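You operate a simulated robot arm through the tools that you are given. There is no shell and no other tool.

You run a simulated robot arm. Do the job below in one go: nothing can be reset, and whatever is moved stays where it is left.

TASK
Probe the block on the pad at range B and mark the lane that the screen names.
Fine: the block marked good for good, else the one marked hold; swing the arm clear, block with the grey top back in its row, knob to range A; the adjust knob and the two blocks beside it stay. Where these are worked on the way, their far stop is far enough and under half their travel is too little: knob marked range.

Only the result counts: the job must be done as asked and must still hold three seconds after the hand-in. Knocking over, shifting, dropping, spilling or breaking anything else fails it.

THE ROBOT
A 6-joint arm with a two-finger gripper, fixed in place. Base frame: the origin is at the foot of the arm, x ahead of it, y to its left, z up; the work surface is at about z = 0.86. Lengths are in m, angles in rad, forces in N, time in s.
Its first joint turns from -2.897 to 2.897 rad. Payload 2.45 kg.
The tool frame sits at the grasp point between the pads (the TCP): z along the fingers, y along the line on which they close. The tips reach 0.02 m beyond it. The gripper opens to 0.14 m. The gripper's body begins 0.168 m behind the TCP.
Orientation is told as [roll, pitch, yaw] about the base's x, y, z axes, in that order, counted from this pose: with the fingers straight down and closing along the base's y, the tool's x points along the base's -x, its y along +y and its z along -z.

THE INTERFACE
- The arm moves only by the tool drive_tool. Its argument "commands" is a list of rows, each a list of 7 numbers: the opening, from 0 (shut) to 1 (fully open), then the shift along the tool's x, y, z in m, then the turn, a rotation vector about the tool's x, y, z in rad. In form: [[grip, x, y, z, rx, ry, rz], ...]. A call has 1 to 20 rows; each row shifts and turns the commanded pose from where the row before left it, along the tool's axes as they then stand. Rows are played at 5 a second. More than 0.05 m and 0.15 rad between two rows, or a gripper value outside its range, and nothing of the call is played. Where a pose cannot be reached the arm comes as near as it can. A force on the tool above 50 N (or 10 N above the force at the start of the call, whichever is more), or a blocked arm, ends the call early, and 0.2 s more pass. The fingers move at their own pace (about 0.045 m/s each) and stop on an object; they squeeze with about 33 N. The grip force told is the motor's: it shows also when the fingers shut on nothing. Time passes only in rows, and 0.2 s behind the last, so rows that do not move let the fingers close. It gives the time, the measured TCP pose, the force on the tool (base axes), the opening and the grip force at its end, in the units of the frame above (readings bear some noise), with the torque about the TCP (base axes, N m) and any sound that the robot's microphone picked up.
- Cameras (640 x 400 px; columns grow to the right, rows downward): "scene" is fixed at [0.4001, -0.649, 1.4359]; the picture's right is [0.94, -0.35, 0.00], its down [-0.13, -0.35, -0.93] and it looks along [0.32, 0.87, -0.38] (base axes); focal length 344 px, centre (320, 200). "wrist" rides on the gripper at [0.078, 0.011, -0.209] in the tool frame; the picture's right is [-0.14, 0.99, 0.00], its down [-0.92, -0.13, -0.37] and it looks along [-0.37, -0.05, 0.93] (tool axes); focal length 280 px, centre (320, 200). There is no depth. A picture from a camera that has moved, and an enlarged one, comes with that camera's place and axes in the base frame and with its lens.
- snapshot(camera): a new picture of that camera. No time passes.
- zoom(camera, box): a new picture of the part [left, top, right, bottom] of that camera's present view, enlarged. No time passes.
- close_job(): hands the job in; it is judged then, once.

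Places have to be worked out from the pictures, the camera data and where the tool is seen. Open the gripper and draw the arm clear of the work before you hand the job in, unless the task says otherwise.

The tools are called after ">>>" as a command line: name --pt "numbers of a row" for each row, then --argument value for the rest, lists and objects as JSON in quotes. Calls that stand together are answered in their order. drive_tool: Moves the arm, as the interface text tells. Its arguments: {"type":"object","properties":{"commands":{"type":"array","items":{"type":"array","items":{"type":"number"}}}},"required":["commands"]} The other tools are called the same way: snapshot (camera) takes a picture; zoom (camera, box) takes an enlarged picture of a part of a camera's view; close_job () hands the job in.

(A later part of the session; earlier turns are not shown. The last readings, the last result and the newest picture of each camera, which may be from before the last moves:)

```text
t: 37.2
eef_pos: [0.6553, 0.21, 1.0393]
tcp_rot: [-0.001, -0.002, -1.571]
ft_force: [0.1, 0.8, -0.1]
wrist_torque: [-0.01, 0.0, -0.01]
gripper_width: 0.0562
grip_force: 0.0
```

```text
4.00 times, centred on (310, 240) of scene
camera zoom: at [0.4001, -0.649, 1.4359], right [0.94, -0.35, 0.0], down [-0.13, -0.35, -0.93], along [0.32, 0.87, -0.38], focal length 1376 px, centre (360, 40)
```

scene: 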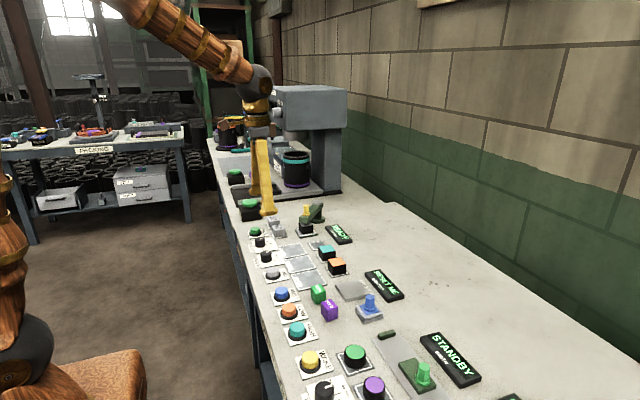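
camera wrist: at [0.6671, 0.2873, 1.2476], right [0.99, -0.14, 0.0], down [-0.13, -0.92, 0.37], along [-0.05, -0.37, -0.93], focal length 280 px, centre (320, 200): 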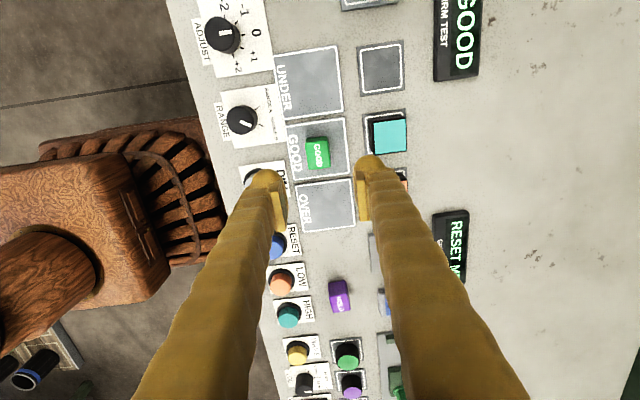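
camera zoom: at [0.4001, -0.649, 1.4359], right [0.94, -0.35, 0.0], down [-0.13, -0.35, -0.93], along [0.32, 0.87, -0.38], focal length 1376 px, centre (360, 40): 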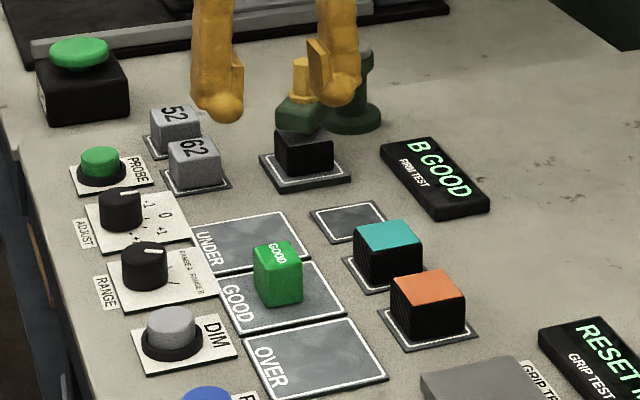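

GOOD stands inside the GOOD lane. Next is the swing arm: I move over and turn the tool back to yaw 0 for a close look at it.

>>> drive_tool --pt "0.4 0.038 0.005 -0.016 0 0 0" --pt "0.4 0.038 0.005 -0.016 0 0 0" --pt "0.4 0.038 0.005 -0.016 0 0 0" --pt "0.4 0.038 0.005 -0.016 0 0 0" --pt "0.4 0.038 0.005 -0.016 0 0 0" --pt "0.4 0 0 0 0 0 -0.1428" --pt "0.4 0 0 0 0 0 -0.1428" --pt "0.4 0 0 0 0 0 -0.1428" --pt "0.4 0 0 0 0 0 -0.1428" --pt "0.4 0 0 0 0 0 -0.1428" --pt "0.4 0 0 0 0 0 -0.1428" --pt "0.4 0 0 0 0 0 -0.1428" --pt "0.4 0 0 0 0 0 -0.1428" --pt "0.4 0 0 0 0 0 -0.1428" --pt "0.4 0 0 0 0 0 -0.1428" --pt "0.4 0 0 0 0 0 -0.1428" --pt "0.4 0 0 0 0 0 0"

>>> snapshot --camera "wrist"

>>> zoom --camera "scene" --box '[270, 180, 366, 240]'

```text
t: 40.8
eef_pos: [0.6788, 0.3983, 1.1194]
tcp_rot: [0.0, 0.004, 0.0]
ft_force: [0.5, 0.8, -0.3]
wrist_torque: [-0.01, 0.0, -0.01]
gripper_width: 0.0558
grip_force: 0.1
```

```text
taken
camera wrist: at [0.6009, 0.4089, 1.3277], right [0.14, 0.99, 0.0], down [0.92, -0.13, 0.37], along [0.36, -0.05, -0.93], focal length 280 px, centre (320, 200)
```

wrist: 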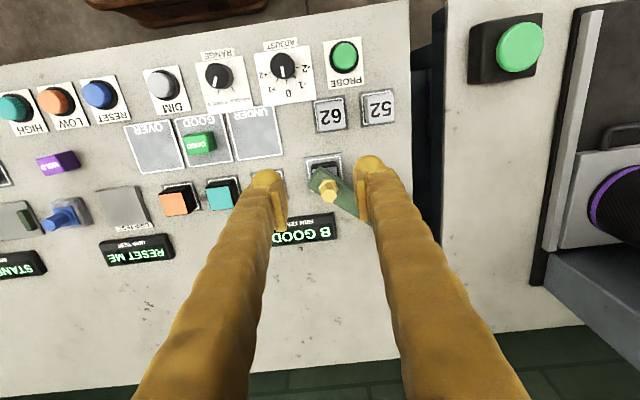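

```text
6.67 times, centred on (318, 210) of scene
camera zoom: at [0.4001, -0.649, 1.4359], right [0.94, -0.35, 0.0], down [-0.13, -0.35, -0.93], along [0.32, 0.87, -0.38], focal length 2293 px, centre (333, 133)
```

zoom: 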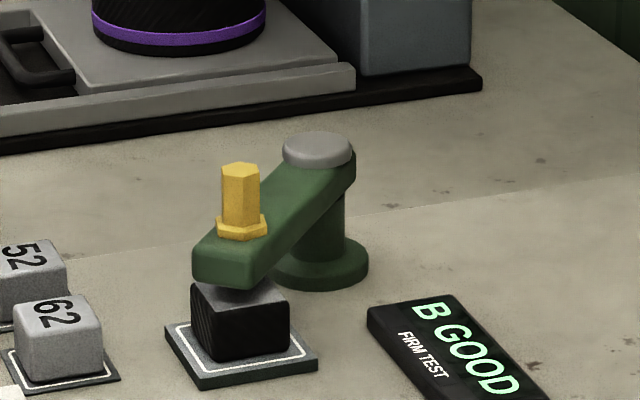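

I zoom the wrist view on the arm to locate handle and pivot.

>>> zoom --camera "wrist" --box '[280, 140, 400, 215]'

```text
5.33 times, centred on (340, 178) of wrist
camera zoom: at [0.6009, 0.4089, 1.3277], right [0.14, 0.99, 0.0], down [0.92, -0.13, 0.37], along [0.36, -0.05, -0.93], focal length 1495 px, centre (213, 320)
```

zoom: 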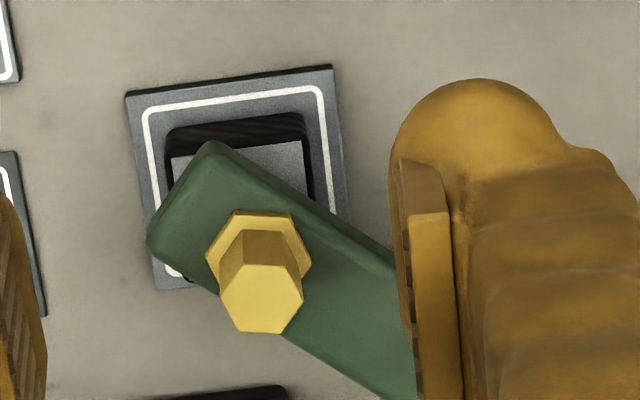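

Handle (hex, ~21 mm) is at about (0.737, 0.403), z 0.93–0.964, and the pivot at about (0.806, 0.484), radius ~0.106. I move above the handle with yaw +0.375 so the fingers meet hex flats, and come down partway.

>>> drive_tool --pt "0.4 -0.029 0.0025 0 0 0 0" --pt "0.4 -0.029 0.0025 0 0 0 0" --pt "0.4 0 0 0 0 0 -0.125" --pt "0.4 0 0 0 0 0 -0.125" --pt "0.4 0 0 0 0 0 -0.125" --pt "0.4 0 0 0.04 0 0 0" --pt "0.4 0 0 0.04 0 0 0" --pt "0.4 0 0 0.03 0 0 0" --pt "0.4 0 0 0 0 0 0"

>>> snapshot --camera "wrist"

>>> zoom --camera "scene" --box '[270, 160, 366, 220]'

```text
t: 42.8
eef_pos: [0.7359, 0.4028, 1.0084]
tcp_rot: [0.0, 0.001, 0.374]
ft_force: [0.1, 0.1, 0.6]
wrist_torque: [-0.01, -0.03, 0.04]
gripper_width: 0.056
grip_force: 0.2
```

```text
taken
camera wrist: at [0.6613, 0.3833, 1.2166], right [-0.23, 0.97, 0.0], down [0.9, 0.22, 0.37], along [0.36, 0.09, -0.93], focal length 280 px, centre (320, 200)
```

wrist: 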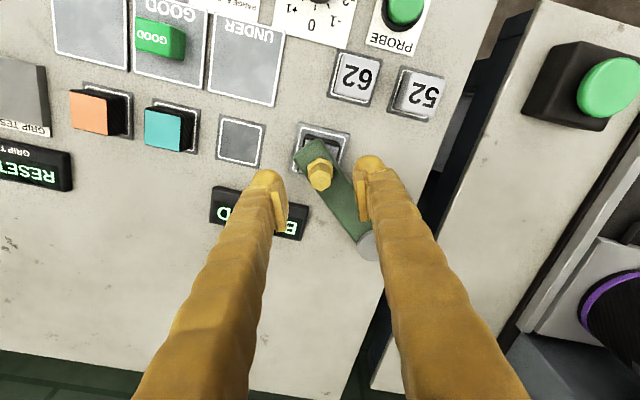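

```text
6.67 times, centred on (318, 190) of scene
camera zoom: at [0.4001, -0.649, 1.4359], right [0.94, -0.35, 0.0], down [-0.13, -0.35, -0.93], along [0.32, 0.87, -0.38], focal length 2293 px, centre (333, 267)
```

zoom: 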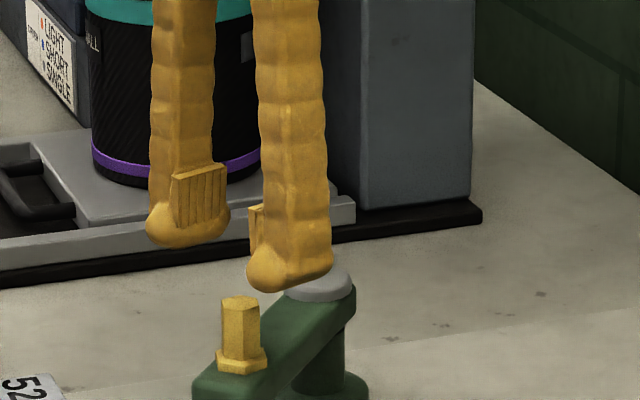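

The handle top is right under the TCP (0.735, 0.403). I descend 5 cm and close gently on it.

>>> drive_tool --pt "0.4 0 0 0.025 0 0 0" --pt "0.4 0 0 0.02 0 0 0" --pt "0.4 0 0 0.004 0 0 0" --pt "0.2 0 0 0 0 0 0" --pt "0.1 0 0 0 0 0 0" --pt "0.1 0 0 0 0 0 0" --pt "0.1 0 0 0 0 0 0"

>>> zoom --camera "scene" --box '[270, 180, 366, 240]'

>>> snapshot --camera "wrist"

```text
t: 44.4
eef_pos: [0.7364, 0.4043, 0.9609]
tcp_rot: [0.001, 0.001, 0.372]
ft_force: [-0.2, 1.1, -2.4]
wrist_torque: [0.09, -0.11, 0.19]
gripper_width: 0.0199
grip_force: 39.2
```

```text
6.67 times, centred on (318, 210) of scene
camera zoom: at [0.4001, -0.649, 1.4359], right [0.94, -0.35, 0.0], down [-0.13, -0.35, -0.93], along [0.32, 0.87, -0.38], focal length 2293 px, centre (333, 133)
```

zoom: 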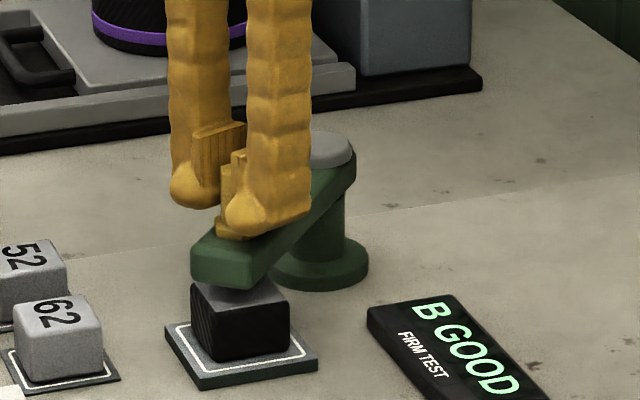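

```text
taken
camera wrist: at [0.6619, 0.3845, 1.1688], right [-0.23, 0.97, 0.0], down [0.9, 0.22, 0.37], along [0.36, 0.09, -0.93], focal length 280 px, centre (320, 200)
```

wrist: 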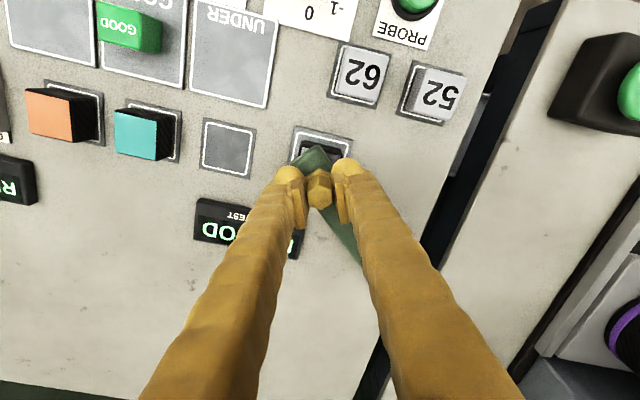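

Handle is gripped (19.9 mm). I try a small clockwise swing about the pivot (0.15 rad) and watch the forces.

>>> drive_tool --pt "0.1 0.00225 0.00485 0 0 0 0.05" --pt "0.1 0.00225 0.00485 0 0 0 0.05" --pt "0.1 0.00225 0.00485 0 0 0 0.05"

>>> zoom --camera "scene" --box '[270, 180, 366, 240]'

```text
t: 45.2
eef_pos: [0.7266, 0.4141, 0.9607]
tcp_rot: [0.0, 0.003, 0.223]
ft_force: [11.6, 12.8, -20.4]
wrist_torque: [0.11, -0.18, 0.34]
gripper_width: 0.0201
grip_force: 44.8
```

```text
6.67 times, centred on (318, 210) of scene
camera zoom: at [0.4001, -0.649, 1.4359], right [0.94, -0.35, 0.0], down [-0.13, -0.35, -0.93], along [0.32, 0.87, -0.38], focal length 2293 px, centre (333, 133)
```

zoom: 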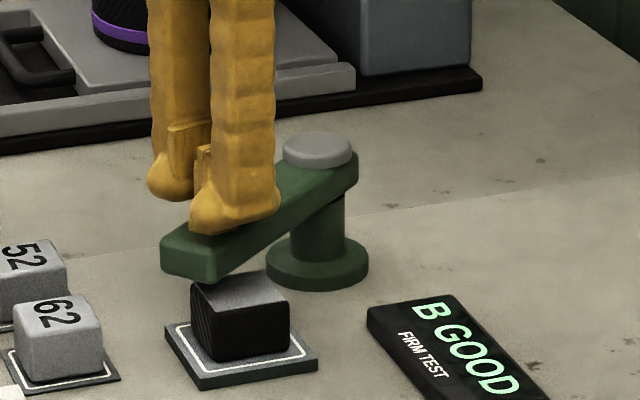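

The arm swings freely clockwise and the block stays put. I correct slightly inward/down and continue in batches.

>>> drive_tool --pt "0.1 0.0018 0.0051 0.0005 0 0 0.05" --pt "0.1 0.00225 0.00485 0 0 0 0.05" --pt "0.1 0.00225 0.00485 0 0 0 0.05" --pt "0.1 0.00225 0.00485 0 0 0 0.05" --pt "0.1 0.00225 0.00485 0 0 0 0.05"

```text
t: 46.4
eef_pos: [0.7109, 0.4375, 0.96]
tcp_rot: [-0.002, 0.002, -0.025]
ft_force: [-1.3, 2.3, -10.9]
wrist_torque: [0.02, -0.07, 0.38]
gripper_width: 0.0197
grip_force: 44.6
```

Low forces; the arc matches. I continue.

>>> drive_tool --pt "0.1 0.00225 0.00485 0.0003 0 0 0.05" --pt "0.1 0.00225 0.00485 0 0 0 0.05" --pt "0.1 0.00225 0.00485 0 0 0 0.05" --pt "0.1 0.00225 0.00485 0 0 0 0.05" --pt "0.1 0.00225 0.00485 0 0 0 0.05" --pt "0.1 0.00225 0.00485 0 0 0 0.05"

>>> zoom --camera "scene" --box '[250, 160, 378, 240]'

```text
t: 47.8
eef_pos: [0.7012, 0.4713, 0.9618]
tcp_rot: [-0.001, -0.001, -0.328]
ft_force: [-23.5, 0.1, 13.9]
wrist_torque: [-0.03, 0.11, 0.31]
gripper_width: 0.0194
grip_force: 44.3
```

```text
5.00 times, centred on (314, 200) of scene
camera zoom: at [0.4001, -0.649, 1.4359], right [0.94, -0.35, 0.0], down [-0.13, -0.35, -0.93], along [0.32, 0.87, -0.38], focal length 1720 px, centre (350, 200)
```

zoom: 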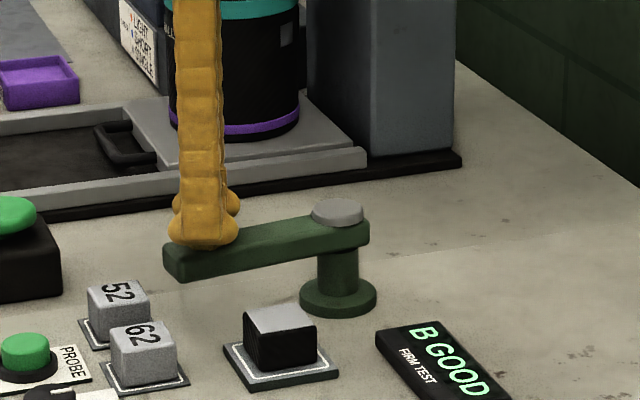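

Swung about 40°; the block and pad are clear already, but I continue further with a small outward correction.

>>> drive_tool --pt "0.1 0.00285 0.00455 -0.0003 0 0 0.05" --pt "0.1 0.00225 0.00485 0 0 0 0.05" --pt "0.1 0.0023 0.0048 0 0 0 0.05" --pt "0.1 0.0023 0.0048 0 0 0 0.05" --pt "0.1 0.0023 0.0048 0 0 0 0.05" --pt "0.1 0.0023 0.0048 0 0 0 0.05"

```text
t: 49.2
eef_pos: [0.7024, 0.5032, 0.9606]
tcp_rot: [0.0, -0.001, -0.628]
ft_force: [1.6, 2.7, 16.9]
wrist_torque: [0.14, 0.13, 0.38]
gripper_width: 0.0198
grip_force: 44.7
```

Forces are small. I keep swinging.

>>> drive_tool --pt "0.1 0.0023 0.0048 -0.0003 0 0 0.05" --pt "0.1 0.0023 0.0048 0 0 0 0.05" --pt "0.1 0.0023 0.0048 0 0 0 0.05" --pt "0.1 0.0023 0.0048 0 0 0 0.05" --pt "0.1 0.0023 0.0048 0 0 0 0.05" --pt "0.1 0.0023 0.0048 0 0 0 0.05"

>>> zoom --camera "scene" --box '[250, 160, 378, 240]'

>>> snapshot --camera "scene"

```text
t: 50.5
eef_pos: [0.7087, 0.5256, 0.9617]
tcp_rot: [-0.011, -0.002, -0.898]
ft_force: [-9.8, -9.8, 9.6]
wrist_torque: [-0.19, -0.02, 0.2]
gripper_width: 0.0199
grip_force: 44.8
stopped in row 6: the force on the tool passed its limit at 63 N (the readings are from after the stop); the commanded pose is now the measured one
```

```text
5.00 times, centred on (314, 200) of scene
camera zoom: at [0.4001, -0.649, 1.4359], right [0.94, -0.35, 0.0], down [-0.13, -0.35, -0.93], along [0.32, 0.87, -0.38], focal length 1720 px, centre (350, 200)
```

zoom: 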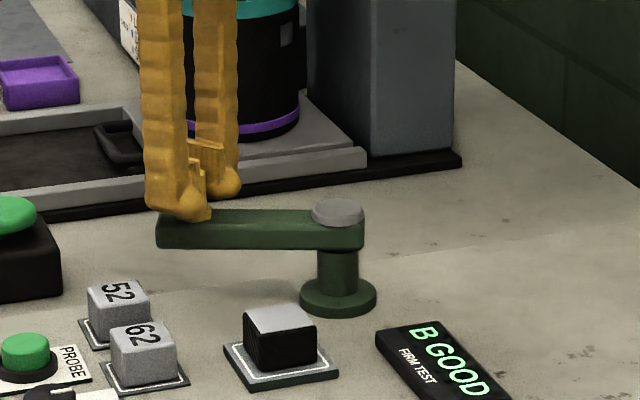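

```text
taken
```

scene: 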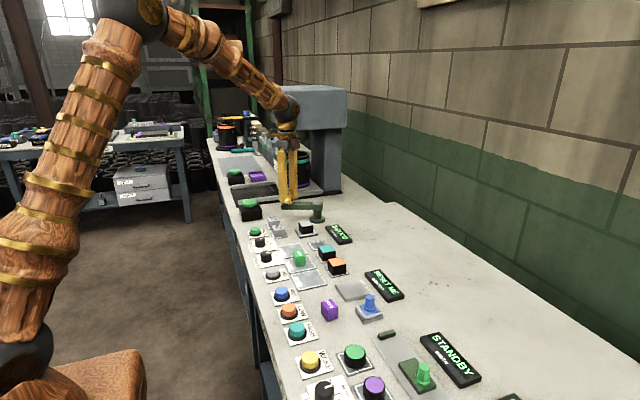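

The arm reached its far stop after about 72°, well clear of the pad. I release the handle, rise, and turn to yaw −π/2.

>>> drive_tool --pt "0.4 0 0 0 0 0 0" --pt "0.4 0 0 0 0 0 0" --pt "0.4 0 0 0 0 0 0" --pt "0.4 0 0 -0.02 0 0 0" --pt "0.4 0 0 -0.04 0 0 0" --pt "0.4 0 0 -0.05 0 0 0" --pt "0.4 0 0 -0.04 0 0 0" --pt "0.4 0 0 0 0 0 0.135" --pt "0.4 0 0 0 0 0 0.135" --pt "0.4 0 0 0 0 0 0.135" --pt "0.4 0 0 0 0 0 0.135" --pt "0.4 0 0 0 0 0 0.133" --pt "0.4 0 0 0 0 0 0"

>>> snapshot --camera "wrist"

>>> zoom --camera "scene" --box '[250, 160, 378, 240]'

```text
t: 53.4
eef_pos: [0.7082, 0.5272, 1.1102]
tcp_rot: [-0.006, -0.006, -1.574]
ft_force: [0.3, -1.1, 0.2]
wrist_torque: [-0.02, 0.0, -0.02]
gripper_width: 0.0562
grip_force: 0.0
```

```text
taken
camera wrist: at [0.7232, 0.6058, 1.3176], right [0.99, -0.14, -0.01], down [-0.13, -0.92, 0.38], along [-0.06, -0.37, -0.93], focal length 280 px, centre (320, 200)
```

wrist: 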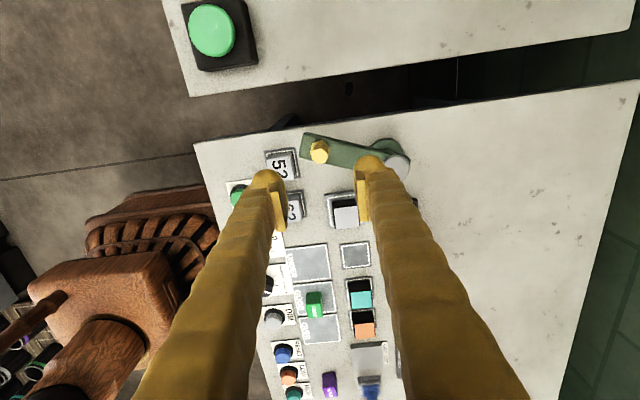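

```text
5.00 times, centred on (314, 200) of scene
camera zoom: at [0.4001, -0.649, 1.4359], right [0.94, -0.35, 0.0], down [-0.13, -0.35, -0.93], along [0.32, 0.87, -0.38], focal length 1720 px, centre (350, 200)
```

zoom: 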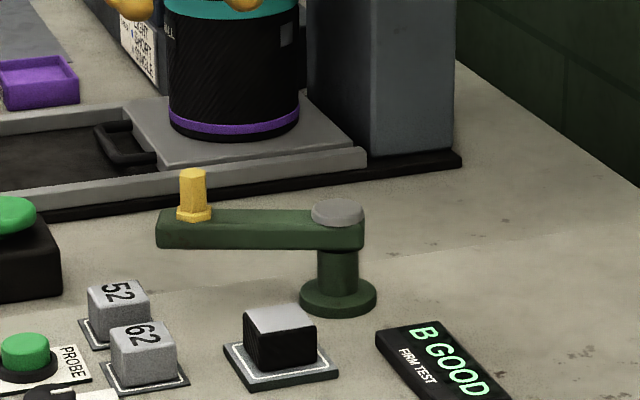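

The arm stays at its clear stop. I move above the grey-topped block (est. 0.735, 0.402), also trimming the tiny tilt, for a close look.

>>> drive_tool --pt "0.5 -0.042 0.009 0 -0.006 0.006 0" --pt "0.5 -0.042 0.009 0 0 0 0" --pt "0.5 -0.041 0.008 0 0 0 0" --pt "0.5 0 0 0.04 0 0 0" --pt "0.5 0 0 0.04 0 0 0" --pt "0.5 0 0 0 0 0 0"

>>> snapshot --camera "wrist"

>>> zoom --camera "wrist" --box '[270, 120, 390, 195]'

```text
t: 54.8
eef_pos: [0.7349, 0.4018, 1.0281]
tcp_rot: [-0.001, -0.002, -1.57]
ft_force: [-0.6, 0.1, -0.2]
wrist_torque: [-0.01, -0.01, -0.03]
gripper_width: 0.0701
grip_force: 0.0
```

```text
taken
camera wrist: at [0.7471, 0.4789, 1.2365], right [0.99, -0.14, 0.0], down [-0.13, -0.92, 0.37], along [-0.05, -0.37, -0.93], focal length 280 px, centre (320, 200)
```

wrist: 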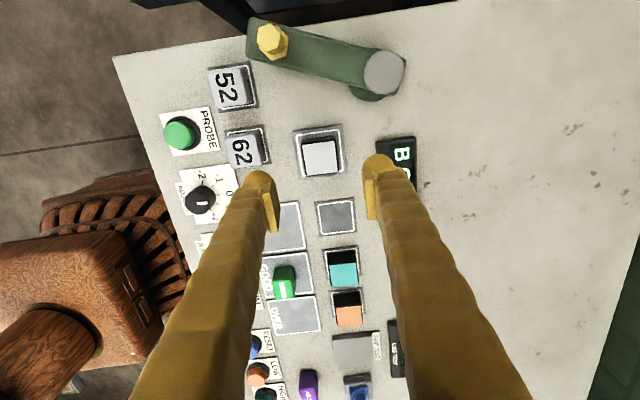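

```text
5.33 times, centred on (330, 158) of wrist
camera zoom: at [0.7471, 0.4789, 1.2365], right [0.99, -0.14, 0.0], down [-0.13, -0.92, 0.37], along [-0.05, -0.37, -0.93], focal length 1495 px, centre (267, 427)
```

zoom: 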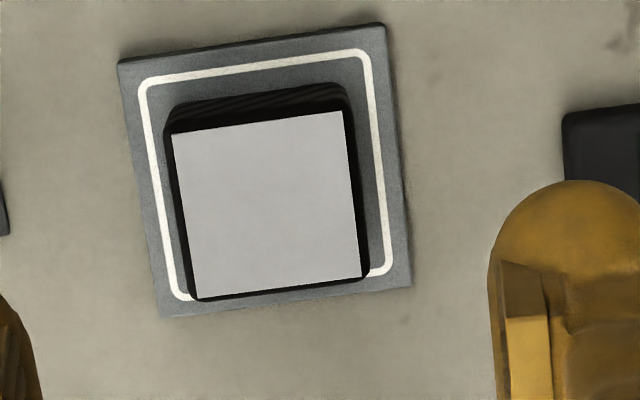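

Grey-topped block centre is about (0.737, 0.399), 38 mm wide, top at z≈0.897, on a thin pad plate. I narrow to 0.056 and descend to TCP 0.892.

>>> drive_tool --pt "0.4 -0.002 0.001 0 0 0 0" --pt "0.4 0 0 0.04 0 0 0" --pt "0.4 0 0 0.04 0 0 0" --pt "0.4 0 0 0.03 0 0 0" --pt "0.4 0 0 0.015 0 0 0" --pt "0.4 0 0 0.01 0 0 0" --pt "0.4 0 0 0 0 0 0"

>>> snapshot --camera "wrist"

>>> zoom --camera "scene" --box '[250, 180, 378, 260]'

```text
t: 56.4
eef_pos: [0.7371, 0.3985, 0.8955]
tcp_rot: [-0.002, -0.001, -1.57]
ft_force: [0.5, -0.3, -0.1]
wrist_torque: [0.03, 0.01, -0.02]
gripper_width: 0.0563
grip_force: 0.0
```

```text
taken
camera wrist: at [0.7483, 0.4762, 1.1028], right [0.99, -0.14, 0.0], down [-0.13, -0.92, 0.37], along [-0.05, -0.37, -0.93], focal length 280 px, centre (320, 200)
```

wrist: 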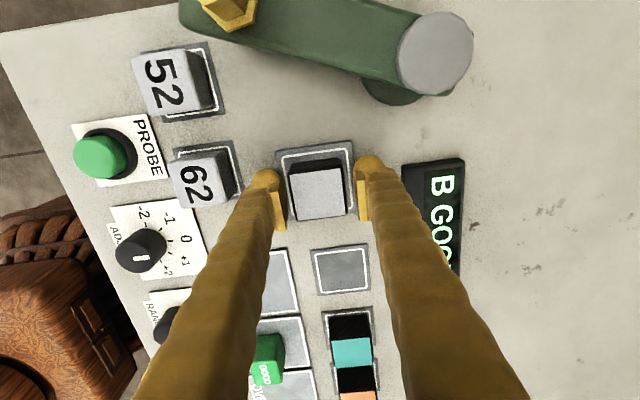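

```text
5.00 times, centred on (314, 220) of scene
camera zoom: at [0.4001, -0.649, 1.4359], right [0.94, -0.35, 0.0], down [-0.13, -0.35, -0.93], along [0.32, 0.87, -0.38], focal length 1720 px, centre (350, 100)
```

zoom: 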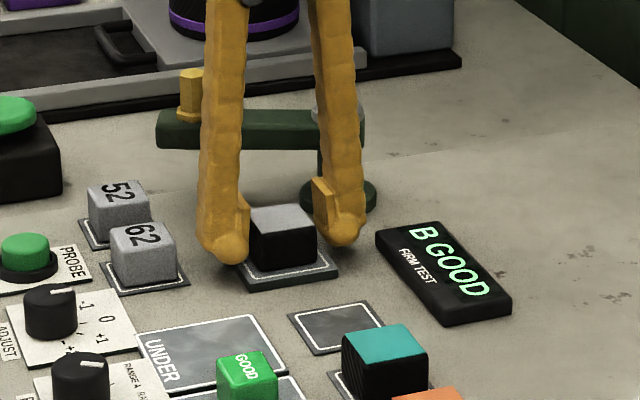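

Block centred between the fingers. I lower 2 mm more and close.

>>> drive_tool --pt "0.4 0 0 0.002 0 0 0" --pt "0.15 0 0 0 0 0 0" --pt "0.1 0 0 0 0 0 0" --pt "0.1 0 0 0 0 0 0" --pt "0.1 0 0 0 0 0 0"

```text
t: 57.5
eef_pos: [0.7371, 0.3984, 0.8923]
tcp_rot: [-0.001, -0.002, -1.571]
ft_force: [-0.3, -0.7, 0.3]
wrist_torque: [0.0, -0.03, -0.02]
gripper_width: 0.0424
grip_force: 32.7
```

Held (42 mm). I lift and carry it to above the empty row slot (est. 0.7465, 0.300).

>>> drive_tool --pt "0.1 0 0 -0.02 0 0 0" --pt "0.1 0 0 -0.04 0 0 0" --pt "0.1 0 0 -0.03 0 0 0" --pt "0.1 -0.033 0.0031 0 0 0 0" --pt "0.1 -0.033 0.0031 0 0 0 0" --pt "0.1 -0.032 0.0031 0 0 0 0" --pt "0.1 0 0 0 0 0 0"

>>> snapshot --camera "wrist"

>>> zoom --camera "scene" --box '[250, 180, 378, 260]'

```text
t: 59.1
eef_pos: [0.7475, 0.3, 0.9817]
tcp_rot: [-0.003, -0.003, -1.57]
ft_force: [-0.9, -0.1, -1.1]
wrist_torque: [0.0, -0.03, 0.01]
gripper_width: 0.0426
grip_force: 33.3
```

```text
taken
camera wrist: at [0.7597, 0.377, 1.1903], right [0.99, -0.14, 0.0], down [-0.13, -0.92, 0.37], along [-0.05, -0.37, -0.93], focal length 280 px, centre (320, 200)
```

wrist: 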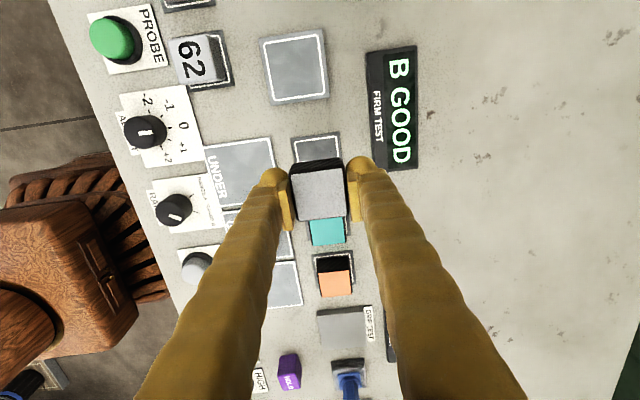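

```text
5.00 times, centred on (314, 220) of scene
camera zoom: at [0.4001, -0.649, 1.4359], right [0.94, -0.35, 0.0], down [-0.13, -0.35, -0.93], along [0.32, 0.87, -0.38], focal length 1720 px, centre (350, 100)
```

zoom: 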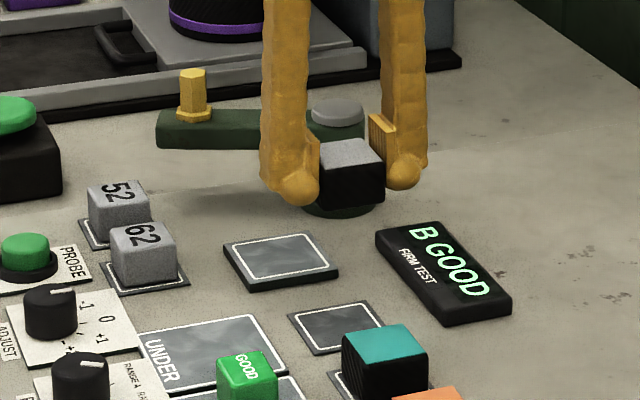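

The slot centre checks out at about (0.747, 0.299). I lower most of the way.

>>> drive_tool --pt "0.1 0 -0.0015 0.03 0 0 0" --pt "0.1 0 0 0.03 0 0 0" --pt "0.1 0 0 0.02 0 0 0" --pt "0.1 0 0 0.005 0 0 0" --pt "0.1 0 0 0 0 0 0"

>>> zoom --camera "scene" --box '[270, 200, 366, 260]'

>>> snapshot --camera "wrist"

```text
t: 60.4
eef_pos: [0.7453, 0.3019, 0.8972]
tcp_rot: [-0.001, -0.001, -1.572]
ft_force: [-0.7, 0.1, -1.1]
wrist_torque: [0.0, 0.0, -0.03]
gripper_width: 0.0429
grip_force: 33.2
```

```text
6.67 times, centred on (318, 230) of scene
camera zoom: at [0.4001, -0.649, 1.4359], right [0.94, -0.35, 0.0], down [-0.13, -0.35, -0.93], along [0.32, 0.87, -0.38], focal length 2293 px, centre (333, 0)
```

zoom: 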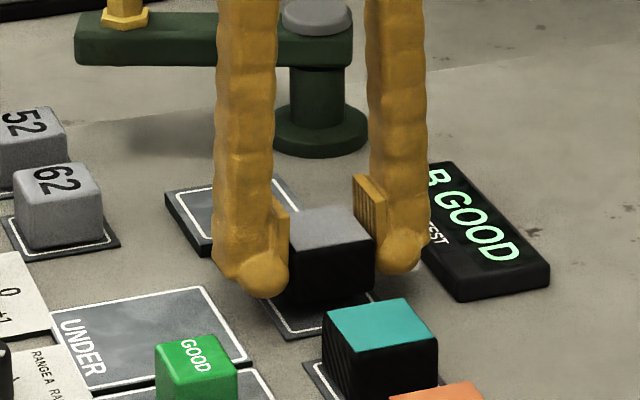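

```text
taken
camera wrist: at [0.7577, 0.3783, 1.1053], right [0.99, -0.14, 0.0], down [-0.13, -0.92, 0.37], along [-0.05, -0.37, -0.93], focal length 280 px, centre (320, 200)
```

wrist: 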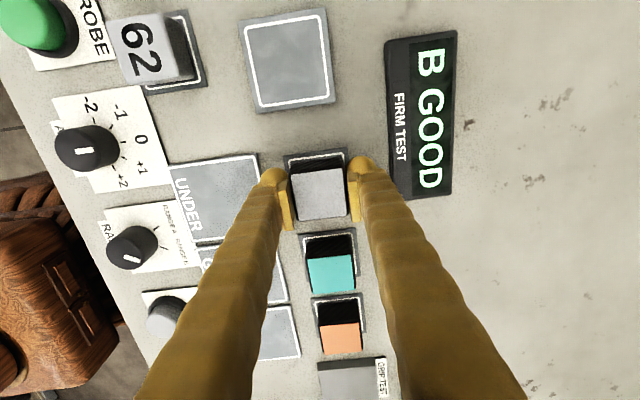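

Well aligned over the slot. I lower in small steps until contact.

>>> drive_tool --pt "0.1 0 0 0.002 0 0 0" --pt "0.1 0 0 0.002 0 0 0" --pt "0.1 0 0 0.001 0 0 0" --pt "0.1 0 0 0.001 0 0 0" --pt "0.1 0 0 0 0 0 0"

```text
t: 61.5
eef_pos: [0.7437, 0.3006, 0.8922]
tcp_rot: [-0.002, -0.002, -1.572]
ft_force: [0.3, 1.3, -0.7]
wrist_torque: [0.0, -0.02, 0.02]
gripper_width: 0.0427
grip_force: 32.7
```

No contact yet; I keep lowering.

>>> drive_tool --pt "0.1 0 0 0.001 0 0 0" --pt "0.1 0 0 0.001 0 0 0" --pt "0.1 0 0 0.001 0 0 0" --pt "0.1 0 0 0 0 0 0"

>>> zoom --camera "scene" --box '[270, 200, 366, 260]'

```text
t: 62.5
eef_pos: [0.7436, 0.3009, 0.8896]
tcp_rot: [-0.001, -0.001, -1.57]
ft_force: [0.6, 0.1, -0.6]
wrist_torque: [-0.02, 0.03, 0.01]
gripper_width: 0.0425
grip_force: 32.8
```

```text
6.67 times, centred on (318, 230) of scene
camera zoom: at [0.4001, -0.649, 1.4359], right [0.94, -0.35, 0.0], down [-0.13, -0.35, -0.93], along [0.32, 0.87, -0.38], focal length 2293 px, centre (333, 0)
```

zoom: 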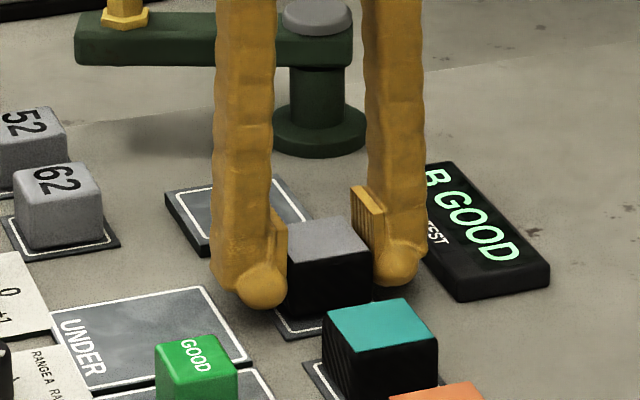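

Still no contact. I continue another few millimetres carefully.

>>> drive_tool --pt "0.1 0 0 0.001 0 0 0" --pt "0.1 0 0 0.001 0 0 0" --pt "0.1 0 0 0.001 0 0 0" --pt "0.1 0 0 0 0 0 0"

```text
t: 63.5
eef_pos: [0.7443, 0.3016, 0.8877]
tcp_rot: [-0.002, -0.001, -1.571]
ft_force: [-0.2, 0.0, -0.9]
wrist_torque: [0.01, 0.0, -0.02]
gripper_width: 0.0425
grip_force: 33.0
```

>>> drive_tool --pt "0.1 0 0 0.001 0 0 0" --pt "0.1 0 0 0.001 0 0 0" --pt "0.1 0 0 0 0 0 0"

>>> zoom --camera "scene" --box '[290, 215, 354, 255]'

>>> snapshot --camera "wrist"

```text
t: 64.3
eef_pos: [0.7436, 0.3021, 0.8869]
tcp_rot: [0.001, 0.0, -1.569]
ft_force: [-10.5, -0.8, 41.1]
wrist_torque: [0.01, 0.25, 0.01]
gripper_width: 0.0423
grip_force: 32.9
```

```text
10.00 times, centred on (322, 235) of scene
camera zoom: at [0.4001, -0.649, 1.4359], right [0.94, -0.35, 0.0], down [-0.13, -0.35, -0.93], along [0.32, 0.87, -0.38], focal length 3439 px, centre (300, -150)
```

zoom: 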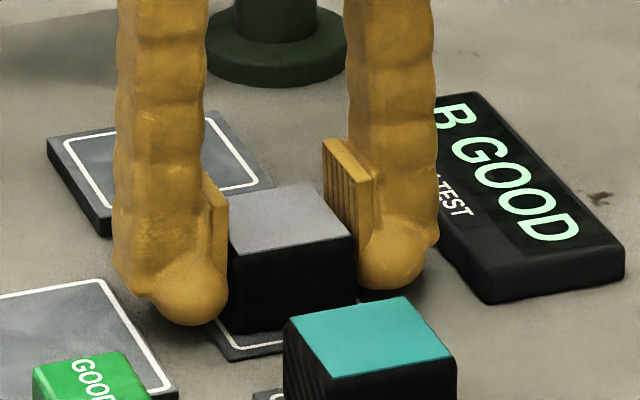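

```text
taken
camera wrist: at [0.7556, 0.3791, 1.0948], right [0.99, -0.14, 0.0], down [-0.13, -0.92, 0.37], along [-0.05, -0.37, -0.93], focal length 280 px, centre (320, 200)
```

wrist: 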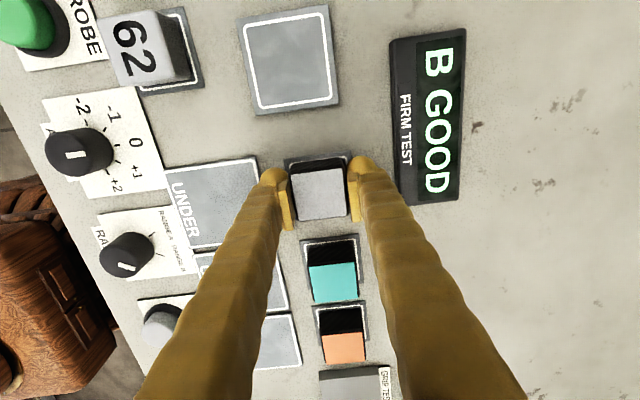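

Contact at 41 N; the block is down in its slot. I relieve, open, and lift away.

>>> drive_tool --pt "0.1 0 0 -0.0008 0 0 0" --pt "0.1 0 0 0 0 0 0" --pt "0.42 0 0 0 0 0 0" --pt "0.42 0 0 0 0 0 0" --pt "0.42 0 0 0 0 0 0" --pt "0.42 0 0 -0.02 0 0 0" --pt "0.42 0 0 -0.04 0 0 0" --pt "0.42 0 0 -0.05 0 0 0" --pt "0.42 0 0 -0.04 0 0 0" --pt "0.42 0 0 -0.03 0 0 0" --pt "0.42 0 0 0 0 0 0"

>>> snapshot --camera "wrist"

>>> zoom --camera "scene" --box '[230, 180, 390, 280]'

>>> zoom --camera "wrist" --box '[250, 100, 410, 200]'

```text
t: 66.8
eef_pos: [0.7408, 0.2998, 1.0659]
tcp_rot: [-0.001, -0.001, -1.57]
ft_force: [-0.3, -0.4, -0.7]
wrist_torque: [0.0, 0.01, -0.03]
gripper_width: 0.0589
grip_force: 0.0
```

```text
taken
camera wrist: at [0.7532, 0.378, 1.2738], right [0.99, -0.14, 0.0], down [-0.13, -0.92, 0.37], along [-0.05, -0.37, -0.93], focal length 280 px, centre (320, 200)
```

wrist: 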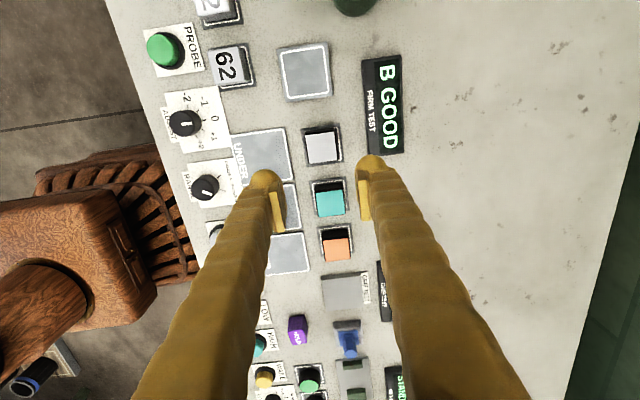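

```text
4.00 times, centred on (310, 230) of scene
camera zoom: at [0.4001, -0.649, 1.4359], right [0.94, -0.35, 0.0], down [-0.13, -0.35, -0.93], along [0.32, 0.87, -0.38], focal length 1376 px, centre (360, 80)
```

zoom: 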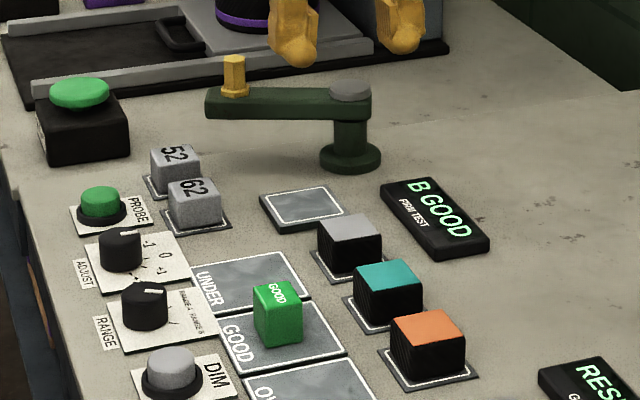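

```text
4.00 times, centred on (330, 150) of wrist
camera zoom: at [0.7532, 0.378, 1.2738], right [0.99, -0.14, 0.0], down [-0.13, -0.92, 0.37], along [-0.05, -0.37, -0.93], focal length 1122 px, centre (280, 400)
```

zoom: 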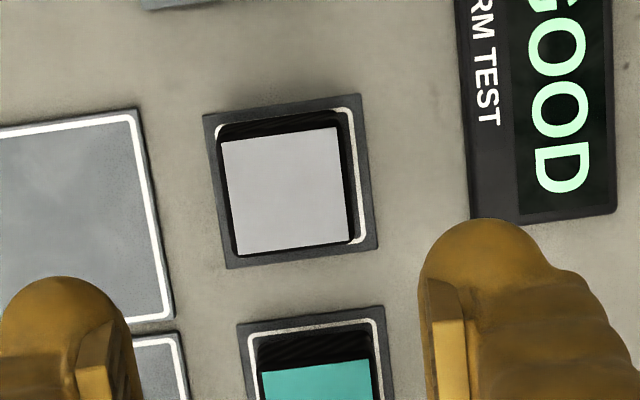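

The grey-topped block sits in its slot. Last: the range knob back to A. I move above the knob (0.5625, 0.2645), keeping this yaw.

>>> drive_tool --pt "0.5 -0.0071 -0.0358 0 0 0 0" --pt "0.5 -0.0071 -0.0358 0 0 0 0" --pt "0.5 -0.0071 -0.0358 0 0 0 0" --pt "0.5 -0.0071 -0.0358 0 0 0 0" --pt "0.5 -0.0071 -0.0358 0 0 0 0" --pt "0.5 0 0 0.04 0 0 0" --pt "0.5 0 0 0.04 0 0 0" --pt "0.5 0 0 0 0 0 0"

>>> snapshot --camera "wrist"

>>> zoom --camera "wrist" --box '[260, 130, 380, 205]'

```text
t: 68.5
eef_pos: [0.565, 0.2668, 0.9858]
tcp_rot: [-0.001, -0.003, -1.572]
ft_force: [-0.5, -0.5, 0.5]
wrist_torque: [-0.03, 0.0, 0.03]
gripper_width: 0.0702
grip_force: 0.1
```

```text
taken
camera wrist: at [0.5771, 0.344, 1.1936], right [0.99, -0.14, 0.0], down [-0.13, -0.92, 0.37], along [-0.05, -0.37, -0.93], focal length 280 px, centre (320, 200)
```

wrist: 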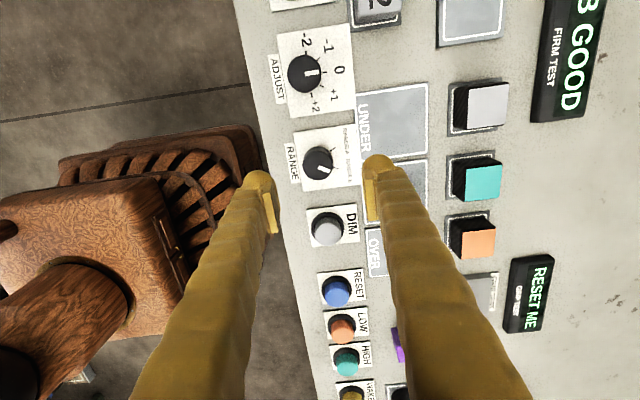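

```text
5.33 times, centred on (320, 168) of wrist
camera zoom: at [0.5771, 0.344, 1.1936], right [0.99, -0.14, 0.0], down [-0.13, -0.92, 0.37], along [-0.05, -0.37, -0.93], focal length 1495 px, centre (320, 373)
```

zoom: 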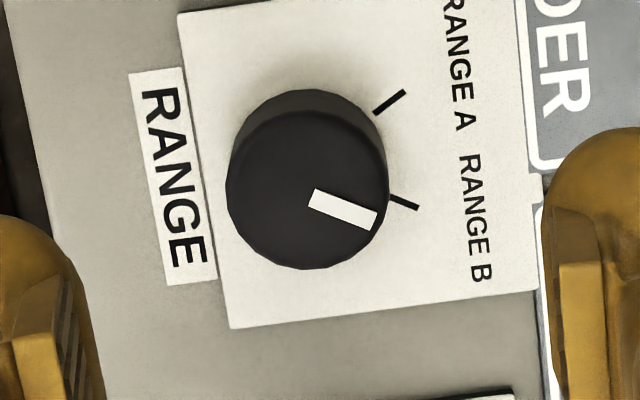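

Knob centre confirmed near (0.563, 0.265). I trim by −2.5 mm in x, −1 mm in y, descend, and close lightly.

>>> drive_tool --pt "0.5 -0.001 -0.0025 0.03 0 0 0" --pt "0.5 0 0 0.03 0 0 0" --pt "0.5 0 0 0.025 0 0 0" --pt "0.5 0 0 0.009 0 0 0" --pt "0.5 0 0 0 0 0 0" --pt "0.15 0 0 0 0 0 0" --pt "0.15 0 0 0 0 0 0" --pt "0.15 0 0 0 0 0 0" --pt "0.15 0 0 0 0 0 0"

>>> snapshot --camera "wrist"

```text
t: 70.5
eef_pos: [0.5628, 0.2658, 0.8919]
tcp_rot: [-0.001, -0.001, -1.571]
ft_force: [-1.3, 0.5, -2.0]
wrist_torque: [0.04, 0.03, -0.01]
gripper_width: 0.0337
grip_force: 40.0
```

```text
taken
camera wrist: at [0.5742, 0.3436, 1.1006], right [0.99, -0.14, 0.0], down [-0.13, -0.92, 0.37], along [-0.05, -0.37, -0.93], focal length 280 px, centre (320, 200)
```

wrist: 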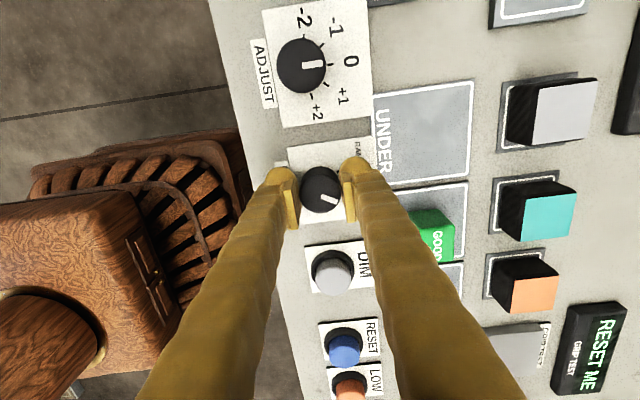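

Cleanly gripped with almost no side load. I turn the knob counter-clockwise toward A.

>>> drive_tool --pt "0.15 0 0 0 0 0 -0.08" --pt "0.15 0 0 0 0 0 -0.08" --pt "0.15 0 0 0 0 0 -0.08" --pt "0.15 0 0 0 0 0 -0.08" --pt "0.15 0 0 0 0 0 -0.08" --pt "0.15 0 0 0 0 0 -0.08" --pt "0.15 0 0 0 0 0 -0.08" --pt "0.15 0 0 0 0 0 -0.08" --pt "0.15 0 0 0 0 0 -0.08" --pt "0.15 0 0 0 0 0 -0.08" --pt "0.15 0 0 0 0 0 -0.08"

>>> zoom --camera "wrist" --box '[240, 125, 400, 225]'

```text
t: 73.0
eef_pos: [0.5612, 0.265, 0.8927]
tcp_rot: [-0.003, 0.0, -0.692]
ft_force: [-20.3, -18.6, 21.8]
wrist_torque: [-0.29, 0.19, 0.01]
gripper_width: 0.0331
grip_force: 44.8
```

```text
4.00 times, centred on (320, 175) of wrist
camera zoom: at [0.51, 0.3229, 1.1005], right [0.74, 0.68, 0.0], down [0.63, -0.68, 0.37], along [0.25, -0.27, -0.93], focal length 1122 px, centre (320, 300)
```

zoom: 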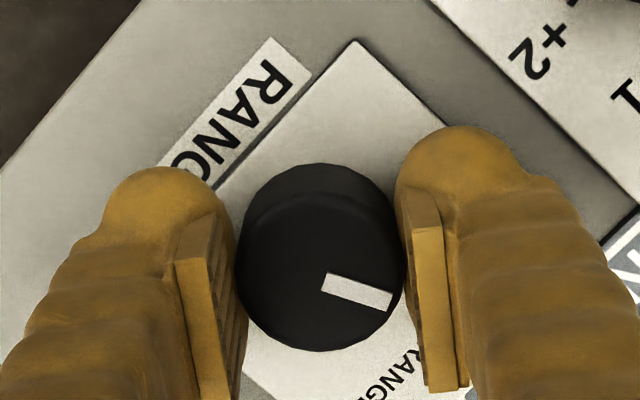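

Pointer is at about +25°. I relieve the side load slightly and continue in small steps to the A stop.

>>> drive_tool --pt "0.15 0 -0.0005 -0.0003 0 0 -0.04" --pt "0.15 0 0 0 0 0 -0.04" --pt "0.15 0 0 0 0 0 -0.04" --pt "0.15 0 0 0 0 0 -0.04"

>>> zoom --camera "wrist" --box '[240, 125, 400, 225]'

```text
t: 74.0
eef_pos: [0.5632, 0.2637, 0.8924]
tcp_rot: [-0.003, 0.0, -0.532]
ft_force: [-11.3, 4.7, -6.2]
wrist_torque: [0.13, 0.23, -0.62]
gripper_width: 0.0334
grip_force: 44.7
```

```text
4.00 times, centred on (320, 175) of wrist
camera zoom: at [0.5018, 0.3131, 1.1005], right [0.62, 0.78, 0.0], down [0.73, -0.58, 0.37], along [0.29, -0.23, -0.93], focal length 1122 px, centre (320, 300)
```

zoom: 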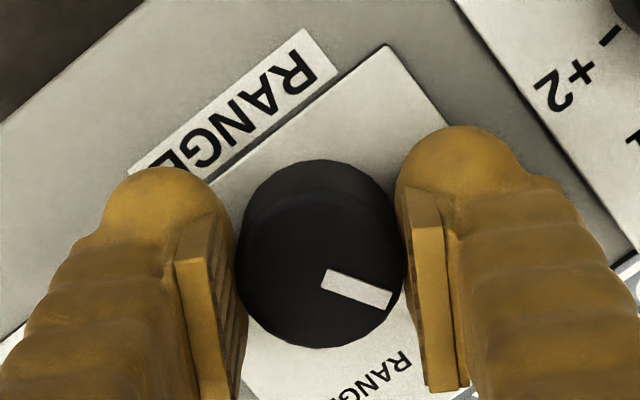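

Torque −0.62 Nm: the A stop is reached, pointer at about +34° as at the start. I release and rise to verify.

>>> drive_tool --pt "0.45 0 0 0 0 0 0" --pt "0.45 0 0 0 0 0 0" --pt "0.45 0 0 0 0 0 0" --pt "0.45 0 0 -0.02 0 0 0" --pt "0.45 0 0 -0.04 0 0 0" --pt "0.45 0 0 -0.05 0 0 0" --pt "0.45 0 0 -0.05 0 0 0" --pt "0.45 0 0 -0.04 0 0 0" --pt "0.45 0 0 0 0 0 -0.133" --pt "0.45 0 0 0 0 0 -0.133" --pt "0.45 0 0 0 0 0 -0.133" --pt "0.45 0 0 0 0 0 -0.133" --pt "0.6 0.03 0 0 0 0 0" --pt "0.6 0.03 0 -0.02 0 0 0" --pt "0.6 0 0 0 0 0 0"

>>> snapshot --camera "wrist"

>>> zoom --camera "wrist" --box '[280, 115, 440, 215]'

>>> snapshot --camera "scene"

>>> zoom --camera "scene" --box '[230, 190, 390, 290]'

```text
t: 77.2
eef_pos: [0.5003, 0.2671, 1.1124]
tcp_rot: [-0.001, 0.002, -0.001]
ft_force: [0.3, 1.1, -0.6]
wrist_torque: [0.0, 0.0, 0.0]
gripper_width: 0.084
grip_force: 0.1
```

```text
taken
camera wrist: at [0.4232, 0.2773, 1.321], right [0.14, 0.99, 0.0], down [0.92, -0.13, 0.37], along [0.36, -0.05, -0.93], focal length 280 px, centre (320, 200)
```

wrist: 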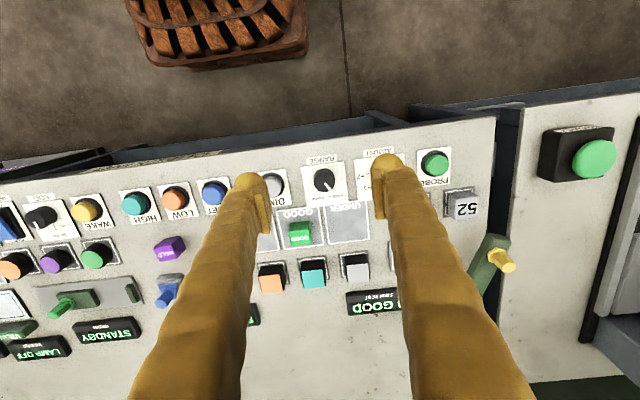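

```text
4.00 times, centred on (360, 165) of wrist
camera zoom: at [0.4232, 0.2773, 1.321], right [0.14, 0.99, 0.0], down [0.92, -0.13, 0.37], along [0.36, -0.05, -0.93], focal length 1122 px, centre (160, 340)
```

zoom: 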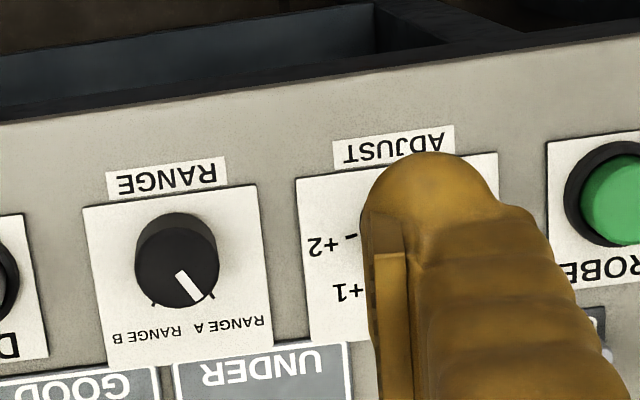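

```text
taken
```

scene: 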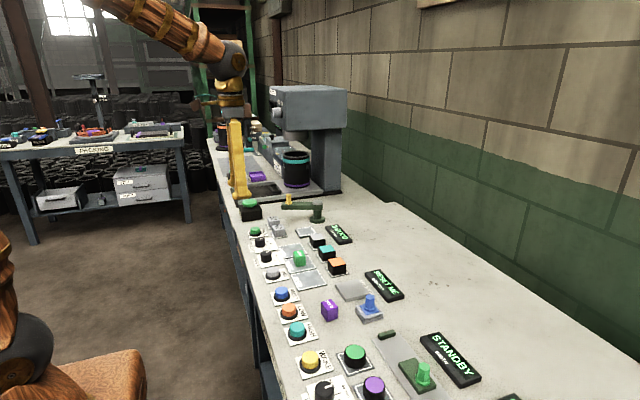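

```text
4.00 times, centred on (310, 240) of scene
camera zoom: at [0.4001, -0.649, 1.4359], right [0.94, -0.35, 0.0], down [-0.13, -0.35, -0.93], along [0.32, 0.87, -0.38], focal length 1376 px, centre (360, 40)
```

zoom: 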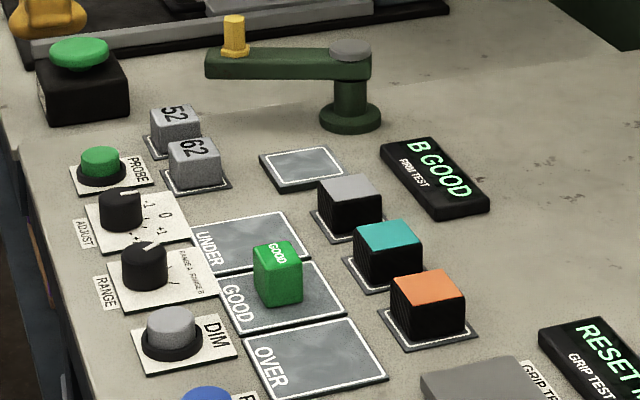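

Everything checks out: the knob is at A, GOOD is on its lane, the grey-topped block is in the row, the arm is swung clear, and the adjust knob and blocks are untouched. I open fully and draw the arm up and away.

>>> drive_tool --pt "1 0.01 0 -0.04 0 0 0" --pt "1 0.01 0 -0.04 0 0 0" --pt "1 0 0 -0.03 0 0 0" --pt "1 0 0 0 0 0 0" --pt "1 0 0 0 0 0 0"

>>> zoom --camera "scene" --box '[230, 190, 390, 290]'

```text
t: 78.3
eef_pos: [0.4806, 0.268, 1.2202]
tcp_rot: [0.0, 0.002, -0.001]
ft_force: [0.3, -0.5, 0.6]
wrist_torque: [0.02, -0.01, 0.06]
gripper_width: 0.14
grip_force: 0.0
```

```text
4.00 times, centred on (310, 240) of scene
camera zoom: at [0.4001, -0.649, 1.4359], right [0.94, -0.35, 0.0], down [-0.13, -0.35, -0.93], along [0.32, 0.87, -0.38], focal length 1376 px, centre (360, 40)
```

zoom: 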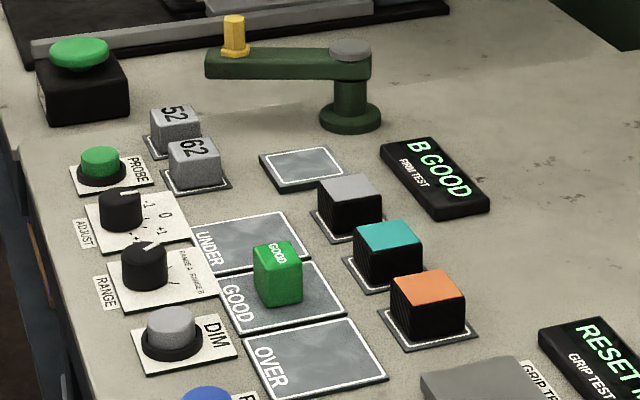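

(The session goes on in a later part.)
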